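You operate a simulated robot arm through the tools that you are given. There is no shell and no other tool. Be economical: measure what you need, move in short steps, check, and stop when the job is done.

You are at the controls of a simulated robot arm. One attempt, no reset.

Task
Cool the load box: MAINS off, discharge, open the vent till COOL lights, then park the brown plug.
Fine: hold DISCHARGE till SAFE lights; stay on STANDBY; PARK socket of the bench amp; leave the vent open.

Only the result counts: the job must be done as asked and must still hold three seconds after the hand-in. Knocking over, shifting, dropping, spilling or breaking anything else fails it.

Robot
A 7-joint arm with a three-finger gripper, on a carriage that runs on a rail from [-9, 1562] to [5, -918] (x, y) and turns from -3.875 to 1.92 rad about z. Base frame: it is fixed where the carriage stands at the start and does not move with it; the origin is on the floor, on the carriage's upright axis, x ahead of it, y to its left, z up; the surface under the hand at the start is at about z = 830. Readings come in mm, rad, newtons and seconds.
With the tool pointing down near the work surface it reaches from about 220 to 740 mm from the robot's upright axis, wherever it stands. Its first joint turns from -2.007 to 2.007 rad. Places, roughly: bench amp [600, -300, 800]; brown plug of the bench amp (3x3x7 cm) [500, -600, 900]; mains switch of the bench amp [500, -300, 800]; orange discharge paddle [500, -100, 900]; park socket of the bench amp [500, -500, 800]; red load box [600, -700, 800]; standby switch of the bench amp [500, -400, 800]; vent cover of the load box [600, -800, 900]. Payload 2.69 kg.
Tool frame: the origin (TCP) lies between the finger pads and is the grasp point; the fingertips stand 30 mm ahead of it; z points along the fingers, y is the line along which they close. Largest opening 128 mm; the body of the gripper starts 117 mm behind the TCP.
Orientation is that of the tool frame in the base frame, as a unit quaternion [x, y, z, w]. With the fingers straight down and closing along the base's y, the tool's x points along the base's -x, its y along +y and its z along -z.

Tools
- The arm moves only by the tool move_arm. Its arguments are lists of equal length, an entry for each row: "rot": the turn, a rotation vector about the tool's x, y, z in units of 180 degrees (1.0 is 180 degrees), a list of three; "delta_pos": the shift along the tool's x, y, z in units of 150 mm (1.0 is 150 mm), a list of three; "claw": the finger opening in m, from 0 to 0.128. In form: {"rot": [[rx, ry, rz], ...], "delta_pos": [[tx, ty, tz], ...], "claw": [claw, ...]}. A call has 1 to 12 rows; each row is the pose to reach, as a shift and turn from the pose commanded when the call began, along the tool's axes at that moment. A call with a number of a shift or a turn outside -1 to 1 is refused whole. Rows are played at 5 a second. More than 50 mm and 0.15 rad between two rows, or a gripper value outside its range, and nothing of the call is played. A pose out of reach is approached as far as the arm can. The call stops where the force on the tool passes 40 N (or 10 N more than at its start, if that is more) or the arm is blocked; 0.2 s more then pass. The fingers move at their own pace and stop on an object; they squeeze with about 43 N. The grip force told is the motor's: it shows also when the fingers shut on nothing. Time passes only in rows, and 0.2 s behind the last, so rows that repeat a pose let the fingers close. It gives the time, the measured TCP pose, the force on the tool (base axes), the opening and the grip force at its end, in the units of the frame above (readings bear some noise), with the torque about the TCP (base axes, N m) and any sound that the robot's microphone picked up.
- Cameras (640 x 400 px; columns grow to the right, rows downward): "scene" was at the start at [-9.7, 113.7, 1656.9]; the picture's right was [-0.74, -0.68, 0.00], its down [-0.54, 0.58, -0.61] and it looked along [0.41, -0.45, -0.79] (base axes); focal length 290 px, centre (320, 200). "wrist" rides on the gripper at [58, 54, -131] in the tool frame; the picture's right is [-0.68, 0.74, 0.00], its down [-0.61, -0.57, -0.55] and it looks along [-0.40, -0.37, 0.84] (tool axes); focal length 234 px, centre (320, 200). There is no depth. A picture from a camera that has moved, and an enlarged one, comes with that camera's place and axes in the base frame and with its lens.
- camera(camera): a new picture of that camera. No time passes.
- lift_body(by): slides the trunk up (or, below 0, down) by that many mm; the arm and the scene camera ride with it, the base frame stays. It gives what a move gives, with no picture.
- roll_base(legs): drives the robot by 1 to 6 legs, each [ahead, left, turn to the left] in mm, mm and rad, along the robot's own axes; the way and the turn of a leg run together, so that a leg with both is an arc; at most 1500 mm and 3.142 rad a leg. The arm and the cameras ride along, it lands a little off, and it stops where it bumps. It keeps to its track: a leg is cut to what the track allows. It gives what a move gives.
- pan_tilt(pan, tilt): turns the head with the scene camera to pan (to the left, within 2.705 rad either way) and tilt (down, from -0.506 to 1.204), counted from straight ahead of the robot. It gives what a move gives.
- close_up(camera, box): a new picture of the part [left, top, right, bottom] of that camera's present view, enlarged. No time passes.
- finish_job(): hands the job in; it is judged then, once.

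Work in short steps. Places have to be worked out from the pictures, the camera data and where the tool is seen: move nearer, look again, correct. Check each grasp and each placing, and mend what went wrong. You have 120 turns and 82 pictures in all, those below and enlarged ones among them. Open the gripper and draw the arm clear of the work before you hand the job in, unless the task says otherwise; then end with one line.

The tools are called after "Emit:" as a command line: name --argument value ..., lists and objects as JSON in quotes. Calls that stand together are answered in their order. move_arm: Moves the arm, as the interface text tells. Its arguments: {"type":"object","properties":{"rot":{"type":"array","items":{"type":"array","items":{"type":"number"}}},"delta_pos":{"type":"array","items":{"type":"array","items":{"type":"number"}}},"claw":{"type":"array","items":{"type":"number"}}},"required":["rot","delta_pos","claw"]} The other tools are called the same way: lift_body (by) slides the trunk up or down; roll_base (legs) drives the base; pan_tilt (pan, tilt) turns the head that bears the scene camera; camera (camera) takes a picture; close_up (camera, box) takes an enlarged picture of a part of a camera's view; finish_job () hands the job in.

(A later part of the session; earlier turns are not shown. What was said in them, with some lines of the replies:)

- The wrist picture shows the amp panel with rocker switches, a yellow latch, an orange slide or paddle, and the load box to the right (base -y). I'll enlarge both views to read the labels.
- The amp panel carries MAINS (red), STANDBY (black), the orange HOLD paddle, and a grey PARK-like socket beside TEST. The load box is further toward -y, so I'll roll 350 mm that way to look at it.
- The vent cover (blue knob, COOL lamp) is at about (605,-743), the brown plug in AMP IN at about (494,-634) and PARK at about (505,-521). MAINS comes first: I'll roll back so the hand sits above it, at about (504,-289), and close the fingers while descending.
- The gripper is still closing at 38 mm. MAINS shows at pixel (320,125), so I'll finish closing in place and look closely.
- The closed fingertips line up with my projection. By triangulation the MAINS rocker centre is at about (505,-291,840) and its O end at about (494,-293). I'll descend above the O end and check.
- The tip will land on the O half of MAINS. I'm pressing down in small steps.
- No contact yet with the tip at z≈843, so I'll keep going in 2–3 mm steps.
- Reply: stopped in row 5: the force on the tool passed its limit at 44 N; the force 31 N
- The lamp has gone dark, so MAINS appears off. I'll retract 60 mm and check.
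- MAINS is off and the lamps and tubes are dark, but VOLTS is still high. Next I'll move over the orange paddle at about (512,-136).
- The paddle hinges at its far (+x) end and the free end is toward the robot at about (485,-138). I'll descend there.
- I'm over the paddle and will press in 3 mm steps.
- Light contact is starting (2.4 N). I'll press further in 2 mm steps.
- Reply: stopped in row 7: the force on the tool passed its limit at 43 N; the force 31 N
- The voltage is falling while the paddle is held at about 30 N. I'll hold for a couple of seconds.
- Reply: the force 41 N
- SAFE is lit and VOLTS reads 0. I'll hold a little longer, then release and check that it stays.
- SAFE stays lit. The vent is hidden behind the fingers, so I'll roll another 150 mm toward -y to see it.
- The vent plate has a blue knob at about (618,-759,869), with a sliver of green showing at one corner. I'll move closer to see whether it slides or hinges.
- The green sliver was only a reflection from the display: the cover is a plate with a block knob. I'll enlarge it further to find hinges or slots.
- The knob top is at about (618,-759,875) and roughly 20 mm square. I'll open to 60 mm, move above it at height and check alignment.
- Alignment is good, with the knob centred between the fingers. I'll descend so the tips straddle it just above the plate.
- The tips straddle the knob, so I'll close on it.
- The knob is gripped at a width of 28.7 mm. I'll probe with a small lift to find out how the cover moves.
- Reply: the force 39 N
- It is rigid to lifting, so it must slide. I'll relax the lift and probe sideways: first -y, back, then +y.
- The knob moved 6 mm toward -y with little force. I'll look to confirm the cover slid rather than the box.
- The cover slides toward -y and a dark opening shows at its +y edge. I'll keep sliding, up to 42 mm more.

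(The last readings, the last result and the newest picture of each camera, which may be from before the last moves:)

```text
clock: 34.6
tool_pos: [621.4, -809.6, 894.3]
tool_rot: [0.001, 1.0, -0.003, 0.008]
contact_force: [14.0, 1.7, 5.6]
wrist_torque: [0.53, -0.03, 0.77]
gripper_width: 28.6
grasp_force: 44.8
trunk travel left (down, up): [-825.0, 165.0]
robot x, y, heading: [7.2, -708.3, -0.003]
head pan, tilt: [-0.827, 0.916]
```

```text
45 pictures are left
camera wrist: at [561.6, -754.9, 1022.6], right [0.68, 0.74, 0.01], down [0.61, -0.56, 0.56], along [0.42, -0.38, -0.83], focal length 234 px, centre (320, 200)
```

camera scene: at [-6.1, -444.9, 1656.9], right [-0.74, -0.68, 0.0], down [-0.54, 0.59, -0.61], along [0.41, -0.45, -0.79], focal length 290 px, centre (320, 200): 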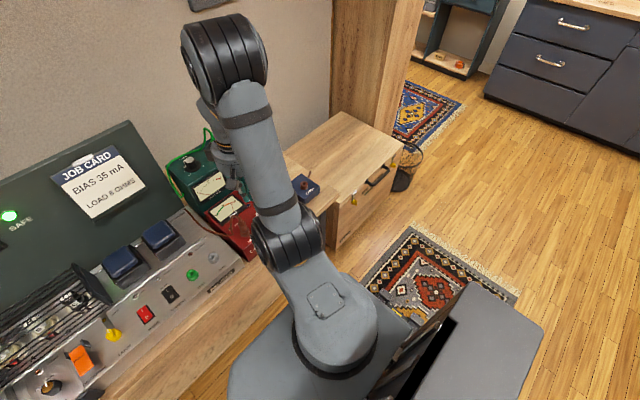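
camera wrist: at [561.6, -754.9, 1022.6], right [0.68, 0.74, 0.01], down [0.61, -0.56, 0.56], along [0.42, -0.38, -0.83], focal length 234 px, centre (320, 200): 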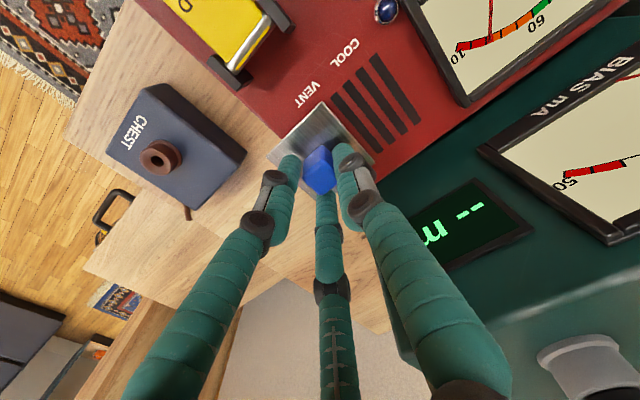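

Four vent slots are uncovered. I'll push a bit further to the end stop, removing the small x side load.

Emit:
move_arm --rot '[[0, 0, 0], [0, 0, 0], [0, 0, 0], [0, 0, 0]]' --delta_pos '[[-0.01, -0.02, 0], [-0.01, -0.04, 0], [-0.01, -0.06, 0], [-0.01, -0.07, 0]]' --claw '[0.01, 0.01, 0.01, 0.01]'

Emit:
close_up --camera "wrist" --box '[220, 0, 560, 230]'

```text
clock: 35.6
tool_pos: [620.4, -816.3, 894.1]
tool_rot: [0.001, 1.0, -0.004, 0.007]
contact_force: [12.2, 10.3, 6.8]
wrist_torque: [0.75, -1.31, 0.61]
gripper_width: 28.8
grasp_force: 45.2
trunk travel left (down, up): [-825.0, 165.0]
robot x, y, heading: [2.1, -704.3, -0.001]
head pan, tilt: [-0.827, 0.916]
```

```text
1.74 times, centred on (390, 115) of wrist
camera zoom: at [562.0, -762.4, 1022.7], right [0.68, 0.74, 0.0], down [0.61, -0.56, 0.56], along [0.42, -0.38, -0.83], focal length 407 px, centre (198, 348)
```

zoom: 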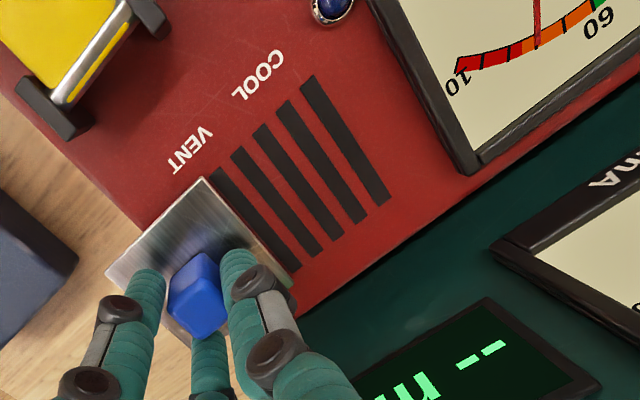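

The vent is fully open (end stop felt) and the HEAT needle is falling. I'll release and rise, then check that the cover stays.

Emit:
move_arm --rot '[[0, 0, 0], [0, 0, 0], [0, 0, 0], [0, 0, 0], [0, 0, 0], [0, 0, 0], [0, 0, 0]]' --delta_pos '[[0, 0.01, 0], [0, 0.01, 0], [0, 0.01, 0], [0, 0, -0.2], [0, 0, -0.45], [0, 0, -0.7], [0, 0, -0.9]]' --claw '[0.04, 0.06, 0.06, 0.06, 0.06, 0.06, 0.06]'

Emit:
camera --camera "wrist"

```text
clock: 37.2
tool_pos: [616.7, -819.0, 1029.7]
tool_rot: [0.002, 1.0, -0.002, 0.006]
contact_force: [0.7, 0.3, 0.8]
wrist_torque: [-0.02, 0.01, -0.02]
gripper_width: 59.9
grasp_force: 0.2
trunk travel left (down, up): [-825.0, 165.0]
robot x, y, heading: [2.0, -705.7, -0.005]
head pan, tilt: [-0.827, 0.916]
```

```text
43 pictures are left
camera wrist: at [558.6, -765.1, 1158.7], right [0.68, 0.73, 0.0], down [0.61, -0.56, 0.56], along [0.41, -0.38, -0.83], focal length 234 px, centre (320, 200)
```

wrist: 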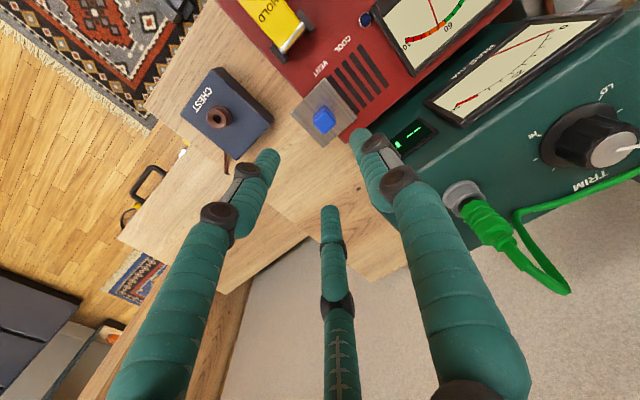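

The cover stays open. I'll pull back to x≈495 and roll toward the plug while the box cools.

Emit:
move_arm --rot '[[0, 0, 0], [0, 0, 0], [0, 0, 0], [0, 0, 0]]' --delta_pos '[[0.25, 0, 0], [0.5, 0, 0], [0.75, 0, 0], [0.8, 0, 0]]' --claw '[0.08, 0.08, 0.08, 0.08]'

Emit:
roll_base --legs '[[0, 110, 0]]'

Emit:
camera --camera "wrist"

```text
clock: 38.2
tool_pos: [497.6, -818.3, 1026.9]
tool_rot: [0.001, 1.0, -0.003, 0.007]
contact_force: [0.3, 0.1, 0.1]
wrist_torque: [0.03, 0.0, -0.01]
gripper_width: 79.9
grasp_force: 0.1
trunk travel left (down, up): [-825.0, 165.0]
robot x, y, heading: [3.4, -707.0, -0.001]
head pan, tilt: [-0.827, 0.916]
```

```text
clock: 39.4
tool_pos: [496.3, -707.9, 1028.1]
tool_rot: [0.001, 1.0, -0.005, 0.007]
contact_force: [-0.1, 0.2, 0.2]
wrist_torque: [-0.03, -0.02, 0.0]
gripper_width: 80.2
grasp_force: 0.0
trunk travel left (down, up): [-825.0, 165.0]
robot x, y, heading: [4.9, -596.4, 0.001]
head pan, tilt: [-0.827, 0.916]
```

```text
42 pictures are left
camera wrist: at [438.5, -654.6, 1156.4], right [0.68, 0.73, 0.0], down [0.61, -0.56, 0.56], along [0.41, -0.38, -0.83], focal length 234 px, centre (320, 200)
```

wrist: 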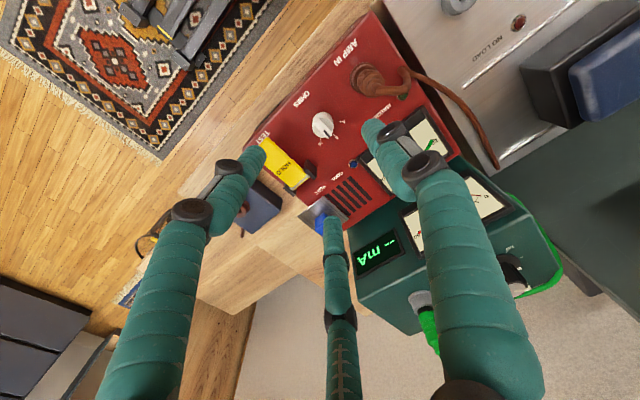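

Emit:
close_up --camera "wrist" --box '[320, 0, 500, 180]'

Emit:
close_up --camera "scene" --box '[120, 120, 300, 280]'

```text
2.22 times, centred on (410, 90) of wrist
camera zoom: at [438.5, -654.6, 1156.4], right [0.68, 0.73, 0.0], down [0.61, -0.56, 0.56], along [0.41, -0.38, -0.83], focal length 520 px, centre (120, 444)
```

zoom: 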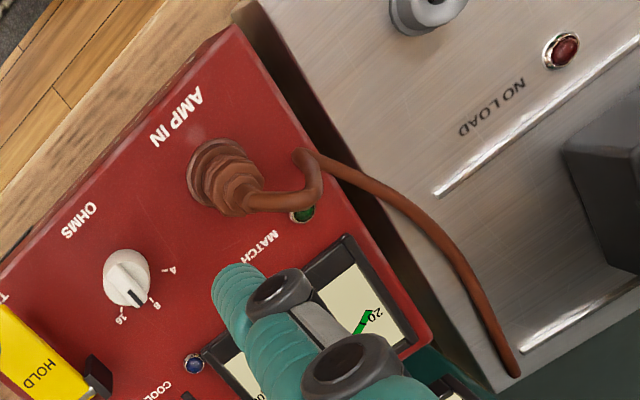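

```text
2.50 times, centred on (210, 200) of scene
camera zoom: at [-6.0, -482.6, 1656.9], right [-0.74, -0.68, 0.0], down [-0.54, 0.59, -0.61], along [0.41, -0.45, -0.79], focal length 726 px, centre (595, 200)
```

zoom: 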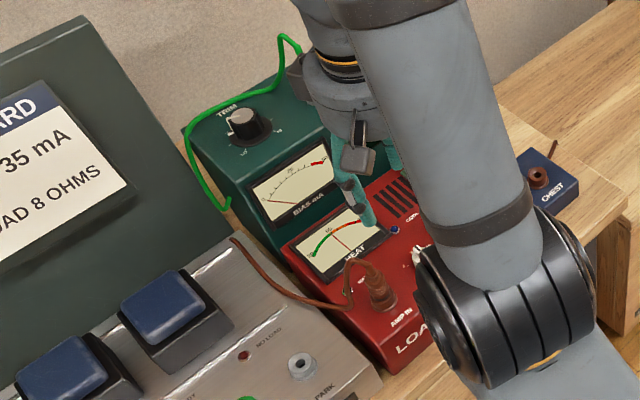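

The plug stands upright at about (497,-642), top near z≈930–940, with the cable leaving toward (+x,+y). I'll yaw the gripper 45° so the fingers clear the cable, and move above the plug while cooling continues.

Emit:
move_arm --rot '[[0, 0, -0.042], [0, 0, -0.084], [0, 0, -0.126], [0, 0, -0.168], [0, 0, -0.21], [0, 0, -0.25], [0, 0, -0.25]]' --delta_pos '[[0, 0.06, -0.05], [0, 0.12, -0.1], [0, 0.2, -0.1], [0, 0.28, -0.1], [0, 0.36, -0.1], [0, 0.44, -0.1], [0, 0.44, -0.1]]' --claw '[0.08, 0.08, 0.08, 0.08, 0.08, 0.08, 0.08]'

Emit:
camera --camera "wrist"

```text
clock: 41.0
tool_pos: [497.4, -643.6, 1043.1]
tool_rot: [-0.381, 0.924, -0.005, 0.005]
contact_force: [-0.8, 0.3, -0.5]
wrist_torque: [0.04, -0.02, -0.03]
gripper_width: 79.8
grasp_force: 0.0
trunk travel left (down, up): [-825.0, 165.0]
robot x, y, heading: [0.6, -594.4, -0.002]
head pan, tilt: [-0.827, 0.916]
```

```text
39 pictures are left
camera wrist: at [417.3, -646.5, 1171.1], right [-0.04, 1.0, -0.01], down [0.83, 0.04, 0.56], along [0.56, 0.02, -0.83], focal length 234 px, centre (320, 200)
```

wrist: 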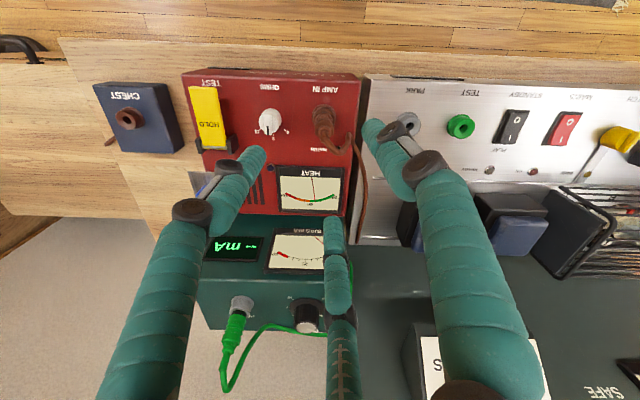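

The layout is clear from here. I'll zoom on HEAT/COOL and the plug.

Emit:
close_up --camera "wrist" --box '[220, 70, 440, 220]'

```text
2.67 times, centred on (330, 145) of wrist
camera zoom: at [417.3, -646.5, 1171.1], right [-0.04, 1.0, -0.01], down [0.83, 0.04, 0.56], along [0.56, 0.02, -0.83], focal length 624 px, centre (293, 347)
```

zoom: 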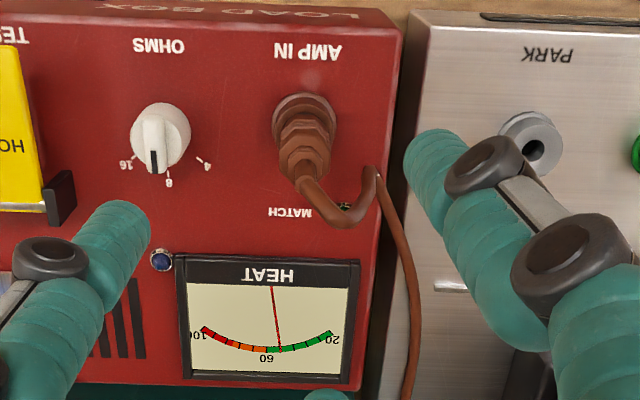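

The needle is just into green but COOL is still dark. I'll wait at this pose.

Emit:
move_arm --rot '[[0, 0, 0], [0, 0, 0], [0, 0, 0], [0, 0, 0], [0, 0, 0], [0, 0, 0], [0, 0, 0], [0, 0, 0], [0, 0, 0], [0, 0, 0], [0, 0, 0], [0, 0, 0]]' --delta_pos '[[0, 0, 0], [0, 0, 0], [0, 0, 0], [0, 0, 0], [0, 0, 0], [0, 0, 0], [0, 0, 0], [0, 0, 0], [0, 0, 0], [0, 0, 0], [0, 0, 0], [0, 0, 0]]' --claw '[0.08, 0.08, 0.08, 0.08, 0.08, 0.08, 0.08, 0.08, 0.08, 0.08, 0.08, 0.08]'

Emit:
close_up --camera "wrist" --box '[220, 70, 440, 220]'

```text
clock: 43.6
tool_pos: [497.0, -643.6, 1041.6]
tool_rot: [-0.382, 0.924, -0.005, 0.004]
contact_force: [-0.1, 0.6, -1.0]
wrist_torque: [0.0, -0.01, 0.04]
gripper_width: 80.1
grasp_force: 0.0
trunk travel left (down, up): [-825.0, 165.0]
robot x, y, heading: [1.9, -594.4, -0.01]
head pan, tilt: [-0.827, 0.916]
```

```text
2.67 times, centred on (330, 145) of wrist
camera zoom: at [417.3, -646.3, 1171.1], right [-0.04, 1.0, -0.01], down [0.83, 0.04, 0.56], along [0.56, 0.02, -0.83], focal length 624 px, centre (293, 347)
```

zoom: 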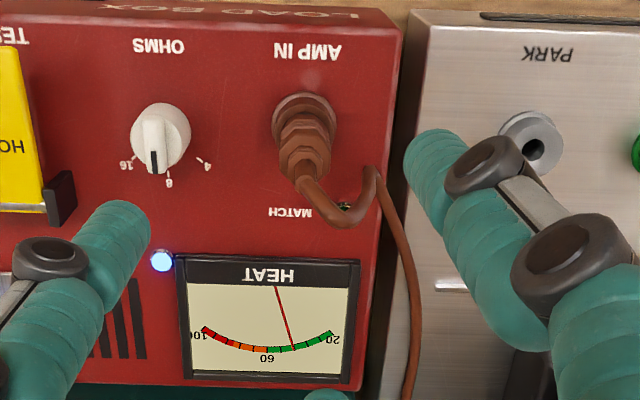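

COOL is lit. Now I'll descend part way around the plug and check clearance.

Emit:
move_arm --rot '[[0, 0, 0], [0, 0, 0], [0, 0, 0]]' --delta_pos '[[0, 0.02, 0.25], [0, 0.02, 0.45], [0, 0.02, 0.6]]' --claw '[0.08, 0.08, 0.08]'

Emit:
close_up --camera "wrist" --box '[200, 60, 440, 240]'

```text
clock: 44.4
tool_pos: [495.4, -641.3, 951.8]
tool_rot: [-0.381, 0.925, -0.006, 0.005]
contact_force: [0.4, 0.0, -0.2]
wrist_torque: [0.01, 0.04, 0.0]
gripper_width: 80.0
grasp_force: 0.0
trunk travel left (down, up): [-825.0, 165.0]
robot x, y, heading: [4.3, -597.0, -0.001]
head pan, tilt: [-0.827, 0.916]
```

```text
2.22 times, centred on (320, 150) of wrist
camera zoom: at [416.5, -644.3, 1080.2], right [-0.04, 1.0, -0.01], down [0.83, 0.04, 0.56], along [0.56, 0.02, -0.83], focal length 520 px, centre (320, 311)
```

zoom: 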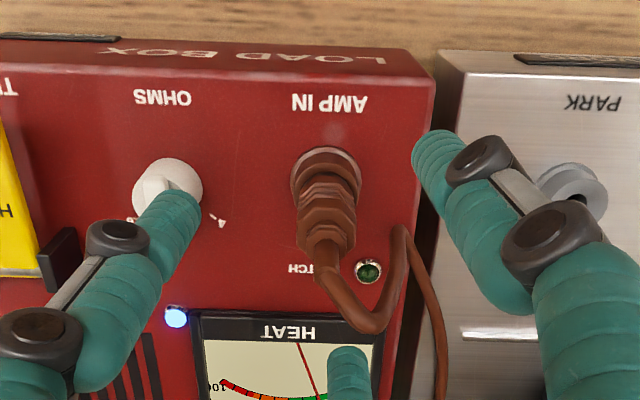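

The middle finger sits right above the cable run. Yawing back by ~37° puts the cable between fingers, so I'll rise a little, rotate and narrow to 60 mm.

Emit:
move_arm --rot '[[0, 0, 0.041], [0, 0, 0.082], [0, 0, 0.123], [0, 0, 0.164], [0, 0, 0.205], [0, 0, 0.205]]' --delta_pos '[[0, 0, -0.1], [0, 0, -0.1], [0, 0, -0.1], [0, 0, -0.1], [0, 0, -0.1], [0, 0, 0]]' --claw '[0.075, 0.07, 0.065, 0.065, 0.065, 0.065]'

Emit:
close_up --camera "wrist" --box '[200, 60, 440, 240]'

```text
clock: 45.8
tool_pos: [496.6, -641.4, 951.3]
tool_rot: [-0.068, 0.998, -0.002, 0.007]
contact_force: [0.4, 0.0, -0.8]
wrist_torque: [0.0, 0.01, -0.01]
gripper_width: 65.0
grasp_force: 0.1
trunk travel left (down, up): [-825.0, 165.0]
robot x, y, heading: [1.0, -597.2, 0.001]
head pan, tilt: [-0.827, 0.916]
```

```text
2.22 times, centred on (320, 150) of wrist
camera zoom: at [431.1, -595.8, 1080.7], right [0.57, 0.82, 0.0], down [0.68, -0.47, 0.56], along [0.46, -0.32, -0.83], focal length 520 px, centre (320, 311)
```

zoom: 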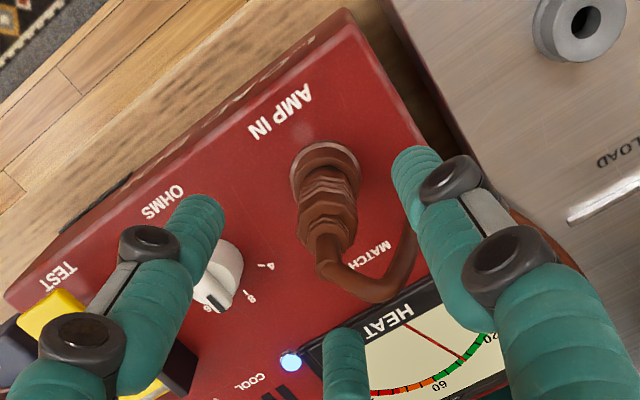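

The cable now lies between the fingers. I'll descend to TCP z≈900 and close on the plug body.

Emit:
move_arm --rot '[[0, 0, 0], [0, 0, 0], [0, 0, 0], [0, 0, 0]]' --delta_pos '[[0, 0, 0.12], [0, 0, 0.22], [0, 0, 0.3], [0, 0, 0.34]]' --claw '[0.065, 0.065, 0.065, 0.065]'

Emit:
close_up --camera "wrist" --box '[200, 60, 440, 240]'

```text
clock: 46.8
tool_pos: [496.9, -641.7, 900.9]
tool_rot: [-0.069, 0.998, -0.004, 0.006]
contact_force: [-0.6, -0.6, -0.5]
wrist_torque: [0.02, 0.01, -0.01]
gripper_width: 65.2
grasp_force: 0.0
trunk travel left (down, up): [-825.0, 165.0]
robot x, y, heading: [2.6, -594.8, -0.007]
head pan, tilt: [-0.827, 0.916]
```

```text
2.22 times, centred on (320, 150) of wrist
camera zoom: at [430.7, -596.2, 1029.9], right [0.57, 0.82, 0.0], down [0.68, -0.47, 0.56], along [0.46, -0.32, -0.83], focal length 520 px, centre (320, 311)
```

zoom: 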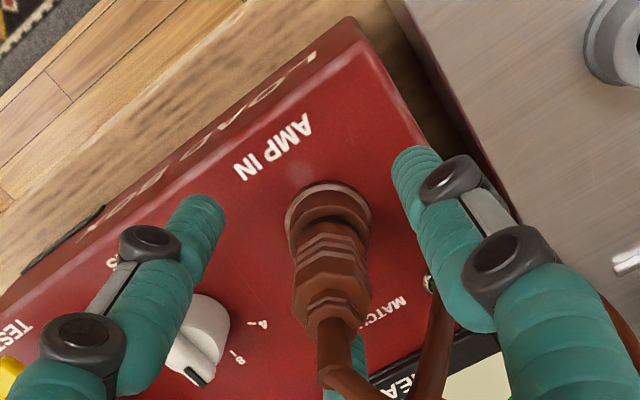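

The plug is centred between the fingers, so I'll close.

Emit:
move_arm --rot '[[0, 0, 0], [0, 0, 0], [0, 0, 0], [0, 0, 0], [0, 0, 0], [0, 0, 0]]' --delta_pos '[[0, 0, 0], [0, 0, 0], [0, 0, 0], [0, 0, 0], [0, 0, 0], [0, 0, 0]]' --claw '[0.04, 0.02, 0.01, 0.01, 0.01, 0.01]'

Emit:
close_up --camera "wrist" --box '[200, 60, 440, 240]'

```text
clock: 48.2
tool_pos: [497.0, -640.1, 900.9]
tool_rot: [-0.07, 0.998, -0.004, 0.007]
contact_force: [2.8, 5.6, -0.7]
wrist_torque: [0.21, -0.11, -0.02]
gripper_width: 21.4
grasp_force: 41.8
trunk travel left (down, up): [-825.0, 165.0]
robot x, y, heading: [4.2, -593.5, -0.002]
head pan, tilt: [-0.827, 0.916]
```

```text
2.22 times, centred on (320, 150) of wrist
camera zoom: at [431.4, -595.2, 1029.8], right [0.57, 0.82, 0.0], down [0.68, -0.47, 0.56], along [0.46, -0.32, -0.83], focal length 520 px, centre (320, 311)
```

zoom: 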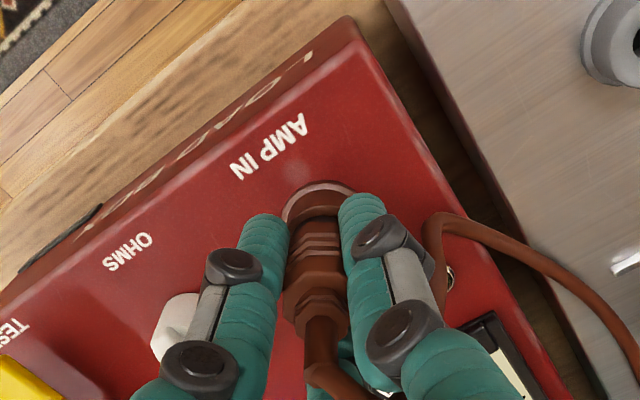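

The plug is gripped at 21 mm. I'll pull straight up in small steps.

Emit:
move_arm --rot '[[0, 0, 0], [0, 0, 0], [0, 0, 0], [0, 0, 0], [0, 0, 0], [0, 0, 0], [0, 0, 0], [0, 0, 0]]' --delta_pos '[[0, 0, -0.02], [0, 0, -0.05], [0, 0, -0.08], [0, 0, -0.12], [0, 0, -0.17], [0, 0, -0.23], [0, 0, -0.3], [0, 0, -0.36]]' --claw '[0.005, 0.005, 0.005, 0.005, 0.005, 0.005, 0.005, 0.005]'

Emit:
close_up --camera "wrist" --box '[200, 60, 440, 240]'

```text
clock: 50.0
tool_pos: [496.1, -642.5, 956.4]
tool_rot: [-0.069, 0.998, -0.003, 0.006]
contact_force: [-0.5, 0.0, -0.9]
wrist_torque: [0.01, 0.0, -0.02]
gripper_width: 21.4
grasp_force: 42.9
trunk travel left (down, up): [-825.0, 165.0]
robot x, y, heading: [8.0, -597.9, -0.002]
head pan, tilt: [-0.827, 0.916]
```

```text
2.22 times, centred on (320, 150) of wrist
camera zoom: at [430.4, -596.2, 1084.3], right [0.57, 0.82, 0.0], down [0.68, -0.47, 0.56], along [0.46, -0.32, -0.83], focal length 520 px, centre (320, 311)
```

zoom: 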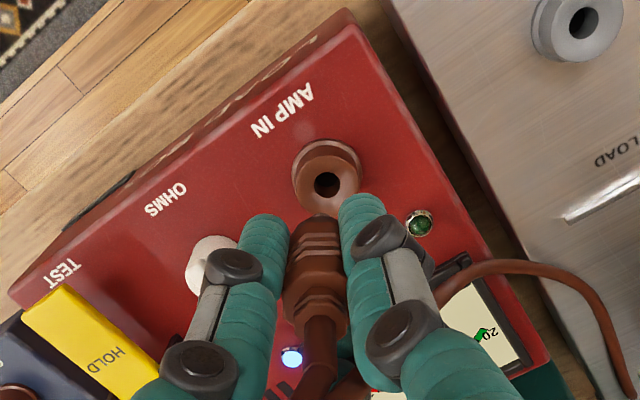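

The plug is out and held straight. I'll carry it toward PARK, stopping about 10 mm short in y to refine the socket position.

Emit:
move_arm --rot '[[0, 0, 0], [0, 0, 0], [0, 0, 0], [0, 0, 0], [0, 0, 0], [0, 0, 0]]' --delta_pos '[[0, 0.1, -0.05], [-0.03, 0.25, -0.05], [-0.07, 0.4, -0.05], [-0.11, 0.55, -0.05], [-0.15, 0.68, -0.05], [-0.158, 0.723, -0.05]]' --claw '[0.005, 0.005, 0.005, 0.005, 0.005, 0.005]'

Emit:
close_up --camera "wrist" --box '[200, 60, 440, 240]'

Emit:
close_up --camera "scene" --box '[100, 140, 280, 300]'

```text
clock: 51.4
tool_pos: [505.3, -530.1, 961.5]
tool_rot: [-0.07, 0.998, -0.003, 0.006]
contact_force: [-1.3, -0.3, 0.1]
wrist_torque: [-0.01, -0.03, -0.02]
gripper_width: 20.9
grasp_force: 42.7
trunk travel left (down, up): [-825.0, 165.0]
robot x, y, heading: [5.2, -595.3, -0.003]
head pan, tilt: [-0.827, 0.916]
```

```text
2.22 times, centred on (320, 150) of wrist
camera zoom: at [438.9, -484.9, 1090.9], right [0.57, 0.82, 0.0], down [0.68, -0.47, 0.56], along [0.46, -0.32, -0.83], focal length 520 px, centre (320, 311)
```

zoom: 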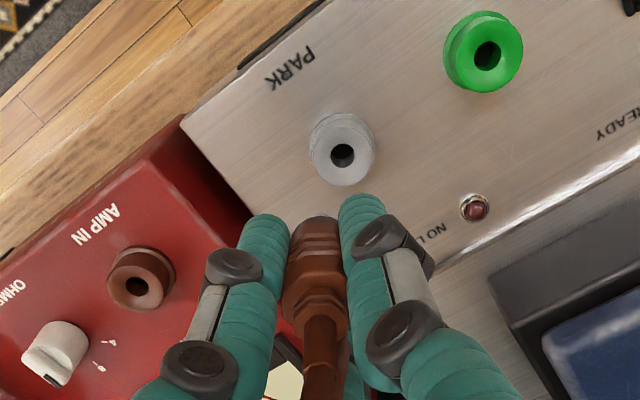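

```text
2.50 times, centred on (190, 220) of scene
camera zoom: at [-5.9, -483.2, 1656.9], right [-0.74, -0.68, 0.0], down [-0.54, 0.59, -0.61], along [0.41, -0.45, -0.79], focal length 726 px, centre (645, 150)
```

zoom: 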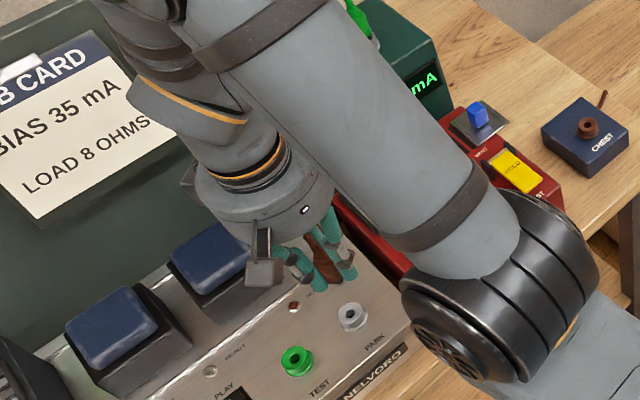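

Two-view triangulation puts the PARK hole at about (508.5,-521,844); comparing it with AMP IN (where the TCP was known) gives a target TCP of about (505.8,-520.4). I'll move over it and descend part way.

Emit:
move_arm --rot '[[0, 0, 0], [0, 0, 0], [0, 0, 0], [0, 0, 0]]' --delta_pos '[[-0.012, 0.064, 0], [-0.012, 0.064, 0.12], [-0.012, 0.064, 0.22], [-0.012, 0.064, 0.24]]' --claw '[0.005, 0.005, 0.005, 0.005]'

Emit:
close_up --camera "wrist" --box '[240, 70, 400, 190]'

Emit:
close_up --camera "scene" --box '[140, 180, 240, 280]'

```text
clock: 52.4
tool_pos: [505.4, -521.3, 926.0]
tool_rot: [-0.068, 0.998, -0.002, 0.006]
contact_force: [0.1, 0.3, 0.2]
wrist_torque: [0.01, 0.05, -0.01]
gripper_width: 21.1
grasp_force: 43.0
trunk travel left (down, up): [-825.0, 165.0]
robot x, y, heading: [0.6, -595.2, -0.003]
head pan, tilt: [-0.827, 0.916]
```

```text
3.33 times, centred on (320, 130) of wrist
camera zoom: at [439.8, -475.6, 1054.7], right [0.57, 0.82, 0.0], down [0.68, -0.47, 0.56], along [0.46, -0.32, -0.83], focal length 781 px, centre (320, 433)
```

zoom: 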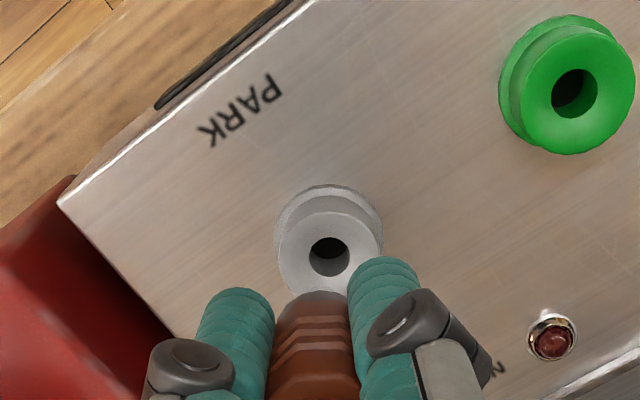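

```text
4.00 times, centred on (190, 230) of scene
camera zoom: at [-5.8, -483.3, 1656.9], right [-0.74, -0.68, 0.0], down [-0.54, 0.59, -0.61], along [0.41, -0.45, -0.79], focal length 1161 px, centre (840, 80)
```

zoom: 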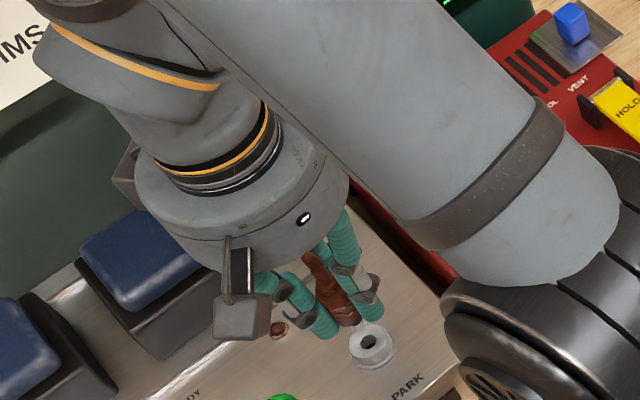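

The hole's pixel offset (323,147) matches the expected AMP IN pattern (323,147), so alignment is within about 1 mm. I'm inserting slowly.

Emit:
move_arm --rot '[[0, 0, 0], [0, 0, 0], [0, 0, 0], [0, 0, 0], [0, 0, 0], [0, 0, 0], [0, 0, 0], [0, 0, 0], [0, 0, 0], [0, 0, 0]]' --delta_pos '[[0, 0, 0.06], [0, 0, 0.1], [0, 0, 0.13], [0, 0, 0.16], [0, 0, 0.19], [0, 0, 0.22], [0, 0, 0.245], [0, 0, 0.265], [0, 0, 0.285], [0, 0, 0.3]]' --claw '[0.005, 0.005, 0.005, 0.005, 0.005, 0.005, 0.005, 0.005, 0.005, 0.005]'

Emit:
close_up --camera "wrist" --box '[240, 70, 400, 190]'

```text
clock: 54.6
tool_pos: [507.2, -521.9, 880.9]
tool_rot: [-0.07, 0.998, -0.003, 0.007]
contact_force: [3.5, 8.0, 6.5]
wrist_torque: [0.21, -0.04, -0.04]
gripper_width: 21.5
grasp_force: 43.7
trunk travel left (down, up): [-825.0, 165.0]
robot x, y, heading: [5.2, -595.3, -0.002]
head pan, tilt: [-0.827, 0.916]
```

```text
3.33 times, centred on (320, 130) of wrist
camera zoom: at [440.6, -475.1, 1009.8], right [0.57, 0.82, 0.0], down [0.68, -0.47, 0.56], along [0.46, -0.32, -0.83], focal length 781 px, centre (320, 433)
```

zoom: 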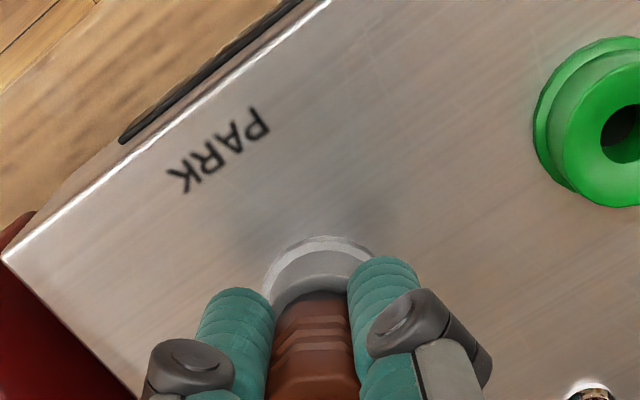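

The plug has gone in and is at about the expected seated height with light force. I'll press a bit more to seat it fully.

Emit:
move_arm --rot '[[0, 0, 0], [0, 0, 0], [0, 0, 0]]' --delta_pos '[[0, 0, 0.015], [0, 0, 0.03], [0, 0, 0.045]]' --claw '[0.005, 0.005, 0.005]'

Emit:
close_up --camera "wrist" --box '[240, 70, 400, 190]'

```text
clock: 55.4
tool_pos: [506.4, -521.5, 876.6]
tool_rot: [-0.07, 0.998, -0.003, 0.01]
contact_force: [-3.0, 2.2, 19.7]
wrist_torque: [0.16, 0.32, -0.07]
gripper_width: 21.5
grasp_force: 42.9
trunk travel left (down, up): [-825.0, 165.0]
robot x, y, heading: [3.4, -592.4, -0.003]
head pan, tilt: [-0.827, 0.916]
stopped in row 3: the force on the tool passed its limit at 46 N (the readings are from after the stop); the commanded pose is now the measured one
```

```text
3.33 times, centred on (320, 130) of wrist
camera zoom: at [439.8, -475.4, 1005.5], right [0.57, 0.82, 0.01], down [0.68, -0.47, 0.56], along [0.47, -0.32, -0.83], focal length 781 px, centre (320, 433)
```

zoom: 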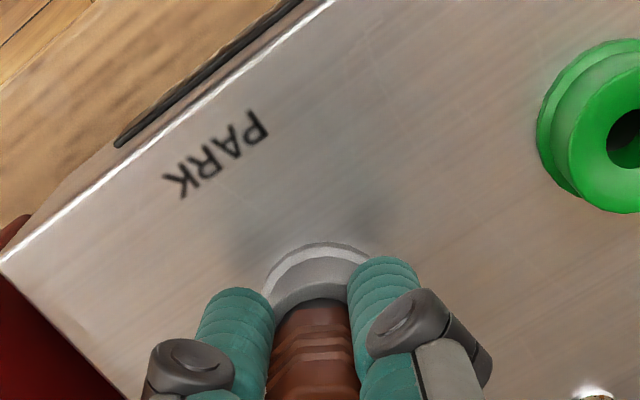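

The plug is seated against the stop. I'll release it gently and lift clear.

Emit:
move_arm --rot '[[0, 0, 0], [0, 0, 0], [0, 0, 0], [0, 0, 0], [0, 0, 0], [0, 0, 0], [0, 0, 0], [0, 0, 0]]' --delta_pos '[[0, 0, -0.01], [0, 0, -0.01], [0, 0, -0.01], [0, 0, -0.01], [0, 0, -0.2], [0, 0, -0.45], [0, 0, -0.7], [0, 0, -0.95]]' --claw '[0.03, 0.045, 0.06, 0.06, 0.06, 0.06, 0.06, 0.06]'

Emit:
camera --camera "wrist"

Emit:
close_up --camera "wrist" --box '[200, 60, 440, 240]'

```text
clock: 57.2
tool_pos: [505.5, -520.5, 1018.4]
tool_rot: [-0.07, 0.998, -0.003, 0.01]
contact_force: [0.2, -0.4, -0.2]
wrist_torque: [0.0, -0.03, -0.01]
gripper_width: 59.9
grasp_force: 0.0
trunk travel left (down, up): [-825.0, 165.0]
robot x, y, heading: [4.6, -595.0, 0.001]
head pan, tilt: [-0.827, 0.916]
```

```text
25 pictures are left
camera wrist: at [438.7, -475.0, 1147.2], right [0.57, 0.82, 0.01], down [0.68, -0.47, 0.56], along [0.47, -0.32, -0.83], focal length 234 px, centre (320, 200)
```

wrist: 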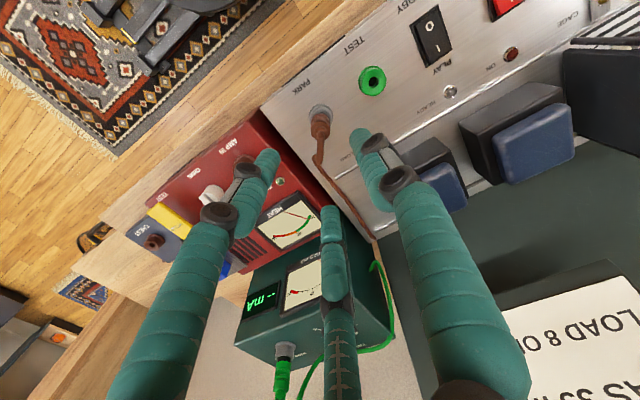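

```text
2.22 times, centred on (320, 150) of wrist
camera zoom: at [438.7, -475.0, 1147.2], right [0.57, 0.82, 0.01], down [0.68, -0.47, 0.56], along [0.47, -0.32, -0.83], focal length 520 px, centre (320, 311)
```

zoom: 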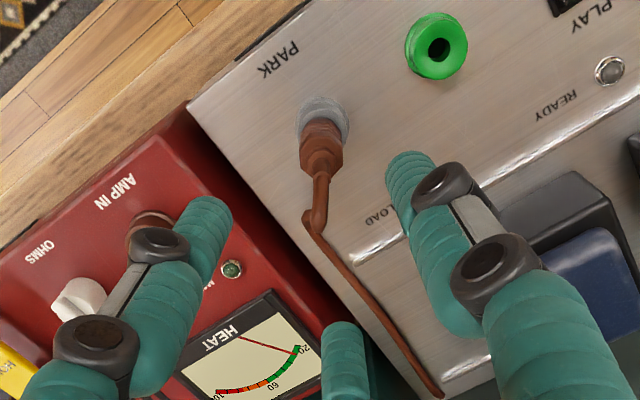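

The plug is in PARK. I'll raise the arm well clear and do a final check of SAFE, COOL, the vent and the switches.

Emit:
move_arm --rot '[[0, 0, 0], [0, 0, 0], [0, 0, 0], [0, 0, 0]]' --delta_pos '[[0.2, 0, -0.25], [0.4, 0, -0.5], [0.6, 0, -0.75], [0.7, 0, -0.95]]' --claw '[0.08, 0.1, 0.1, 0.1]'

Emit:
camera --camera "wrist"

Emit:
camera --camera "scene"

```text
clock: 58.2
tool_pos: [398.4, -533.8, 1156.8]
tool_rot: [-0.07, 0.998, -0.003, 0.009]
contact_force: [-0.5, 0.1, 0.2]
wrist_torque: [-0.01, 0.03, -0.01]
gripper_width: 99.9
grasp_force: 0.1
trunk travel left (down, up): [-825.0, 165.0]
robot x, y, heading: [3.3, -593.2, -0.005]
head pan, tilt: [-0.827, 0.916]
```

```text
23 pictures are left
camera wrist: at [332.3, -488.4, 1286.6], right [0.57, 0.82, 0.01], down [0.68, -0.47, 0.56], along [0.47, -0.32, -0.83], focal length 234 px, centre (320, 200)
```

wrist: 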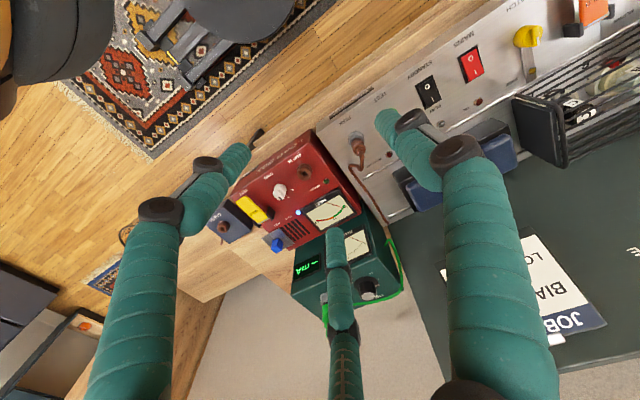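

```text
22 pictures are left
camera scene: at [-5.9, -483.3, 1656.9], right [-0.74, -0.68, 0.0], down [-0.54, 0.59, -0.61], along [0.41, -0.45, -0.79], focal length 290 px, centre (320, 200)
```

scene: 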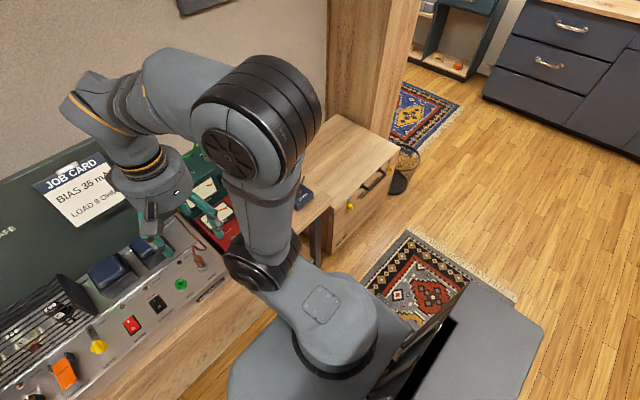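

COOL is lit, the vent open, MAINS off and the plug parked. I'll turn the head for a last check of SAFE.

Emit:
pan_tilt --pan -0.2 --tilt 0.7

Emit:
camera --camera "scene"

Emit:
close_up --camera "wrist" --box '[230, 40, 510, 270]'

```text
clock: 59.2
tool_pos: [400.0, -533.9, 1157.7]
tool_rot: [-0.07, 0.998, -0.003, 0.01]
contact_force: [0.3, -0.2, -0.6]
wrist_torque: [0.01, -0.01, 0.02]
gripper_width: 100.0
grasp_force: 0.0
trunk travel left (down, up): [-825.0, 165.0]
robot x, y, heading: [2.7, -595.2, -0.001]
head pan, tilt: [-0.201, 0.7]
```

```text
21 pictures are left
camera scene: at [27.0, -445.4, 1674.3], right [-0.2, -0.98, 0.0], down [-0.63, 0.13, -0.76], along [0.75, -0.15, -0.64], focal length 290 px, centre (320, 200)
```

scene: 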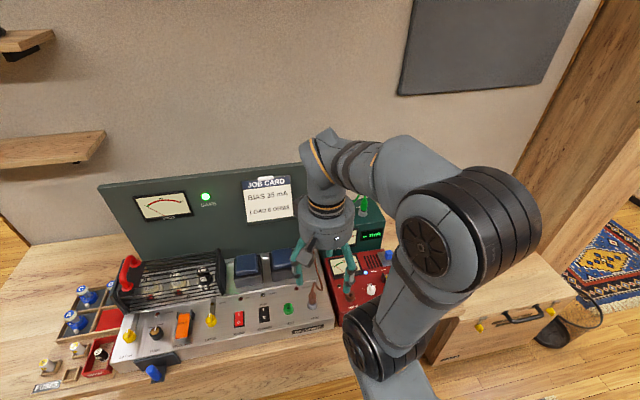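

```text
1.74 times, centred on (370, 155) of wrist
camera zoom: at [332.9, -488.1, 1286.2], right [0.57, 0.82, 0.01], down [0.68, -0.47, 0.56], along [0.47, -0.32, -0.83], focal length 407 px, centre (233, 278)
```

zoom: 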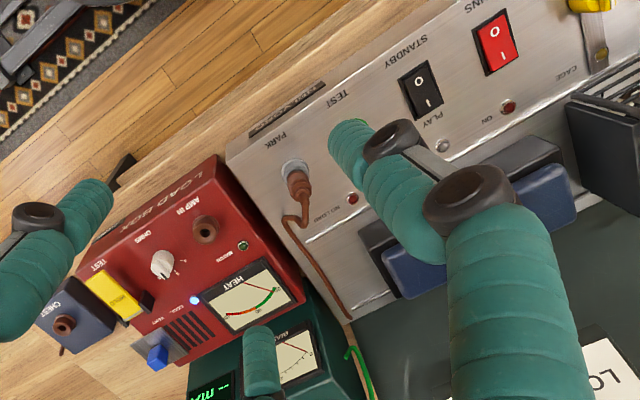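

Everything checks out: SAFE and COOL are lit, MAINS is off, STANDBY is untouched, the vent is open, the plug is in PARK and the arm is clear. I'm handing in.

Emit:
finish_job

```text
The job is handed in.
```

The job is done and handed in: MAINS is off, the amp is discharged with SAFE lit, the vent is open with COOL lit, STANDBY was left alone, and the brown plug is in the bench amp's PARK socket.
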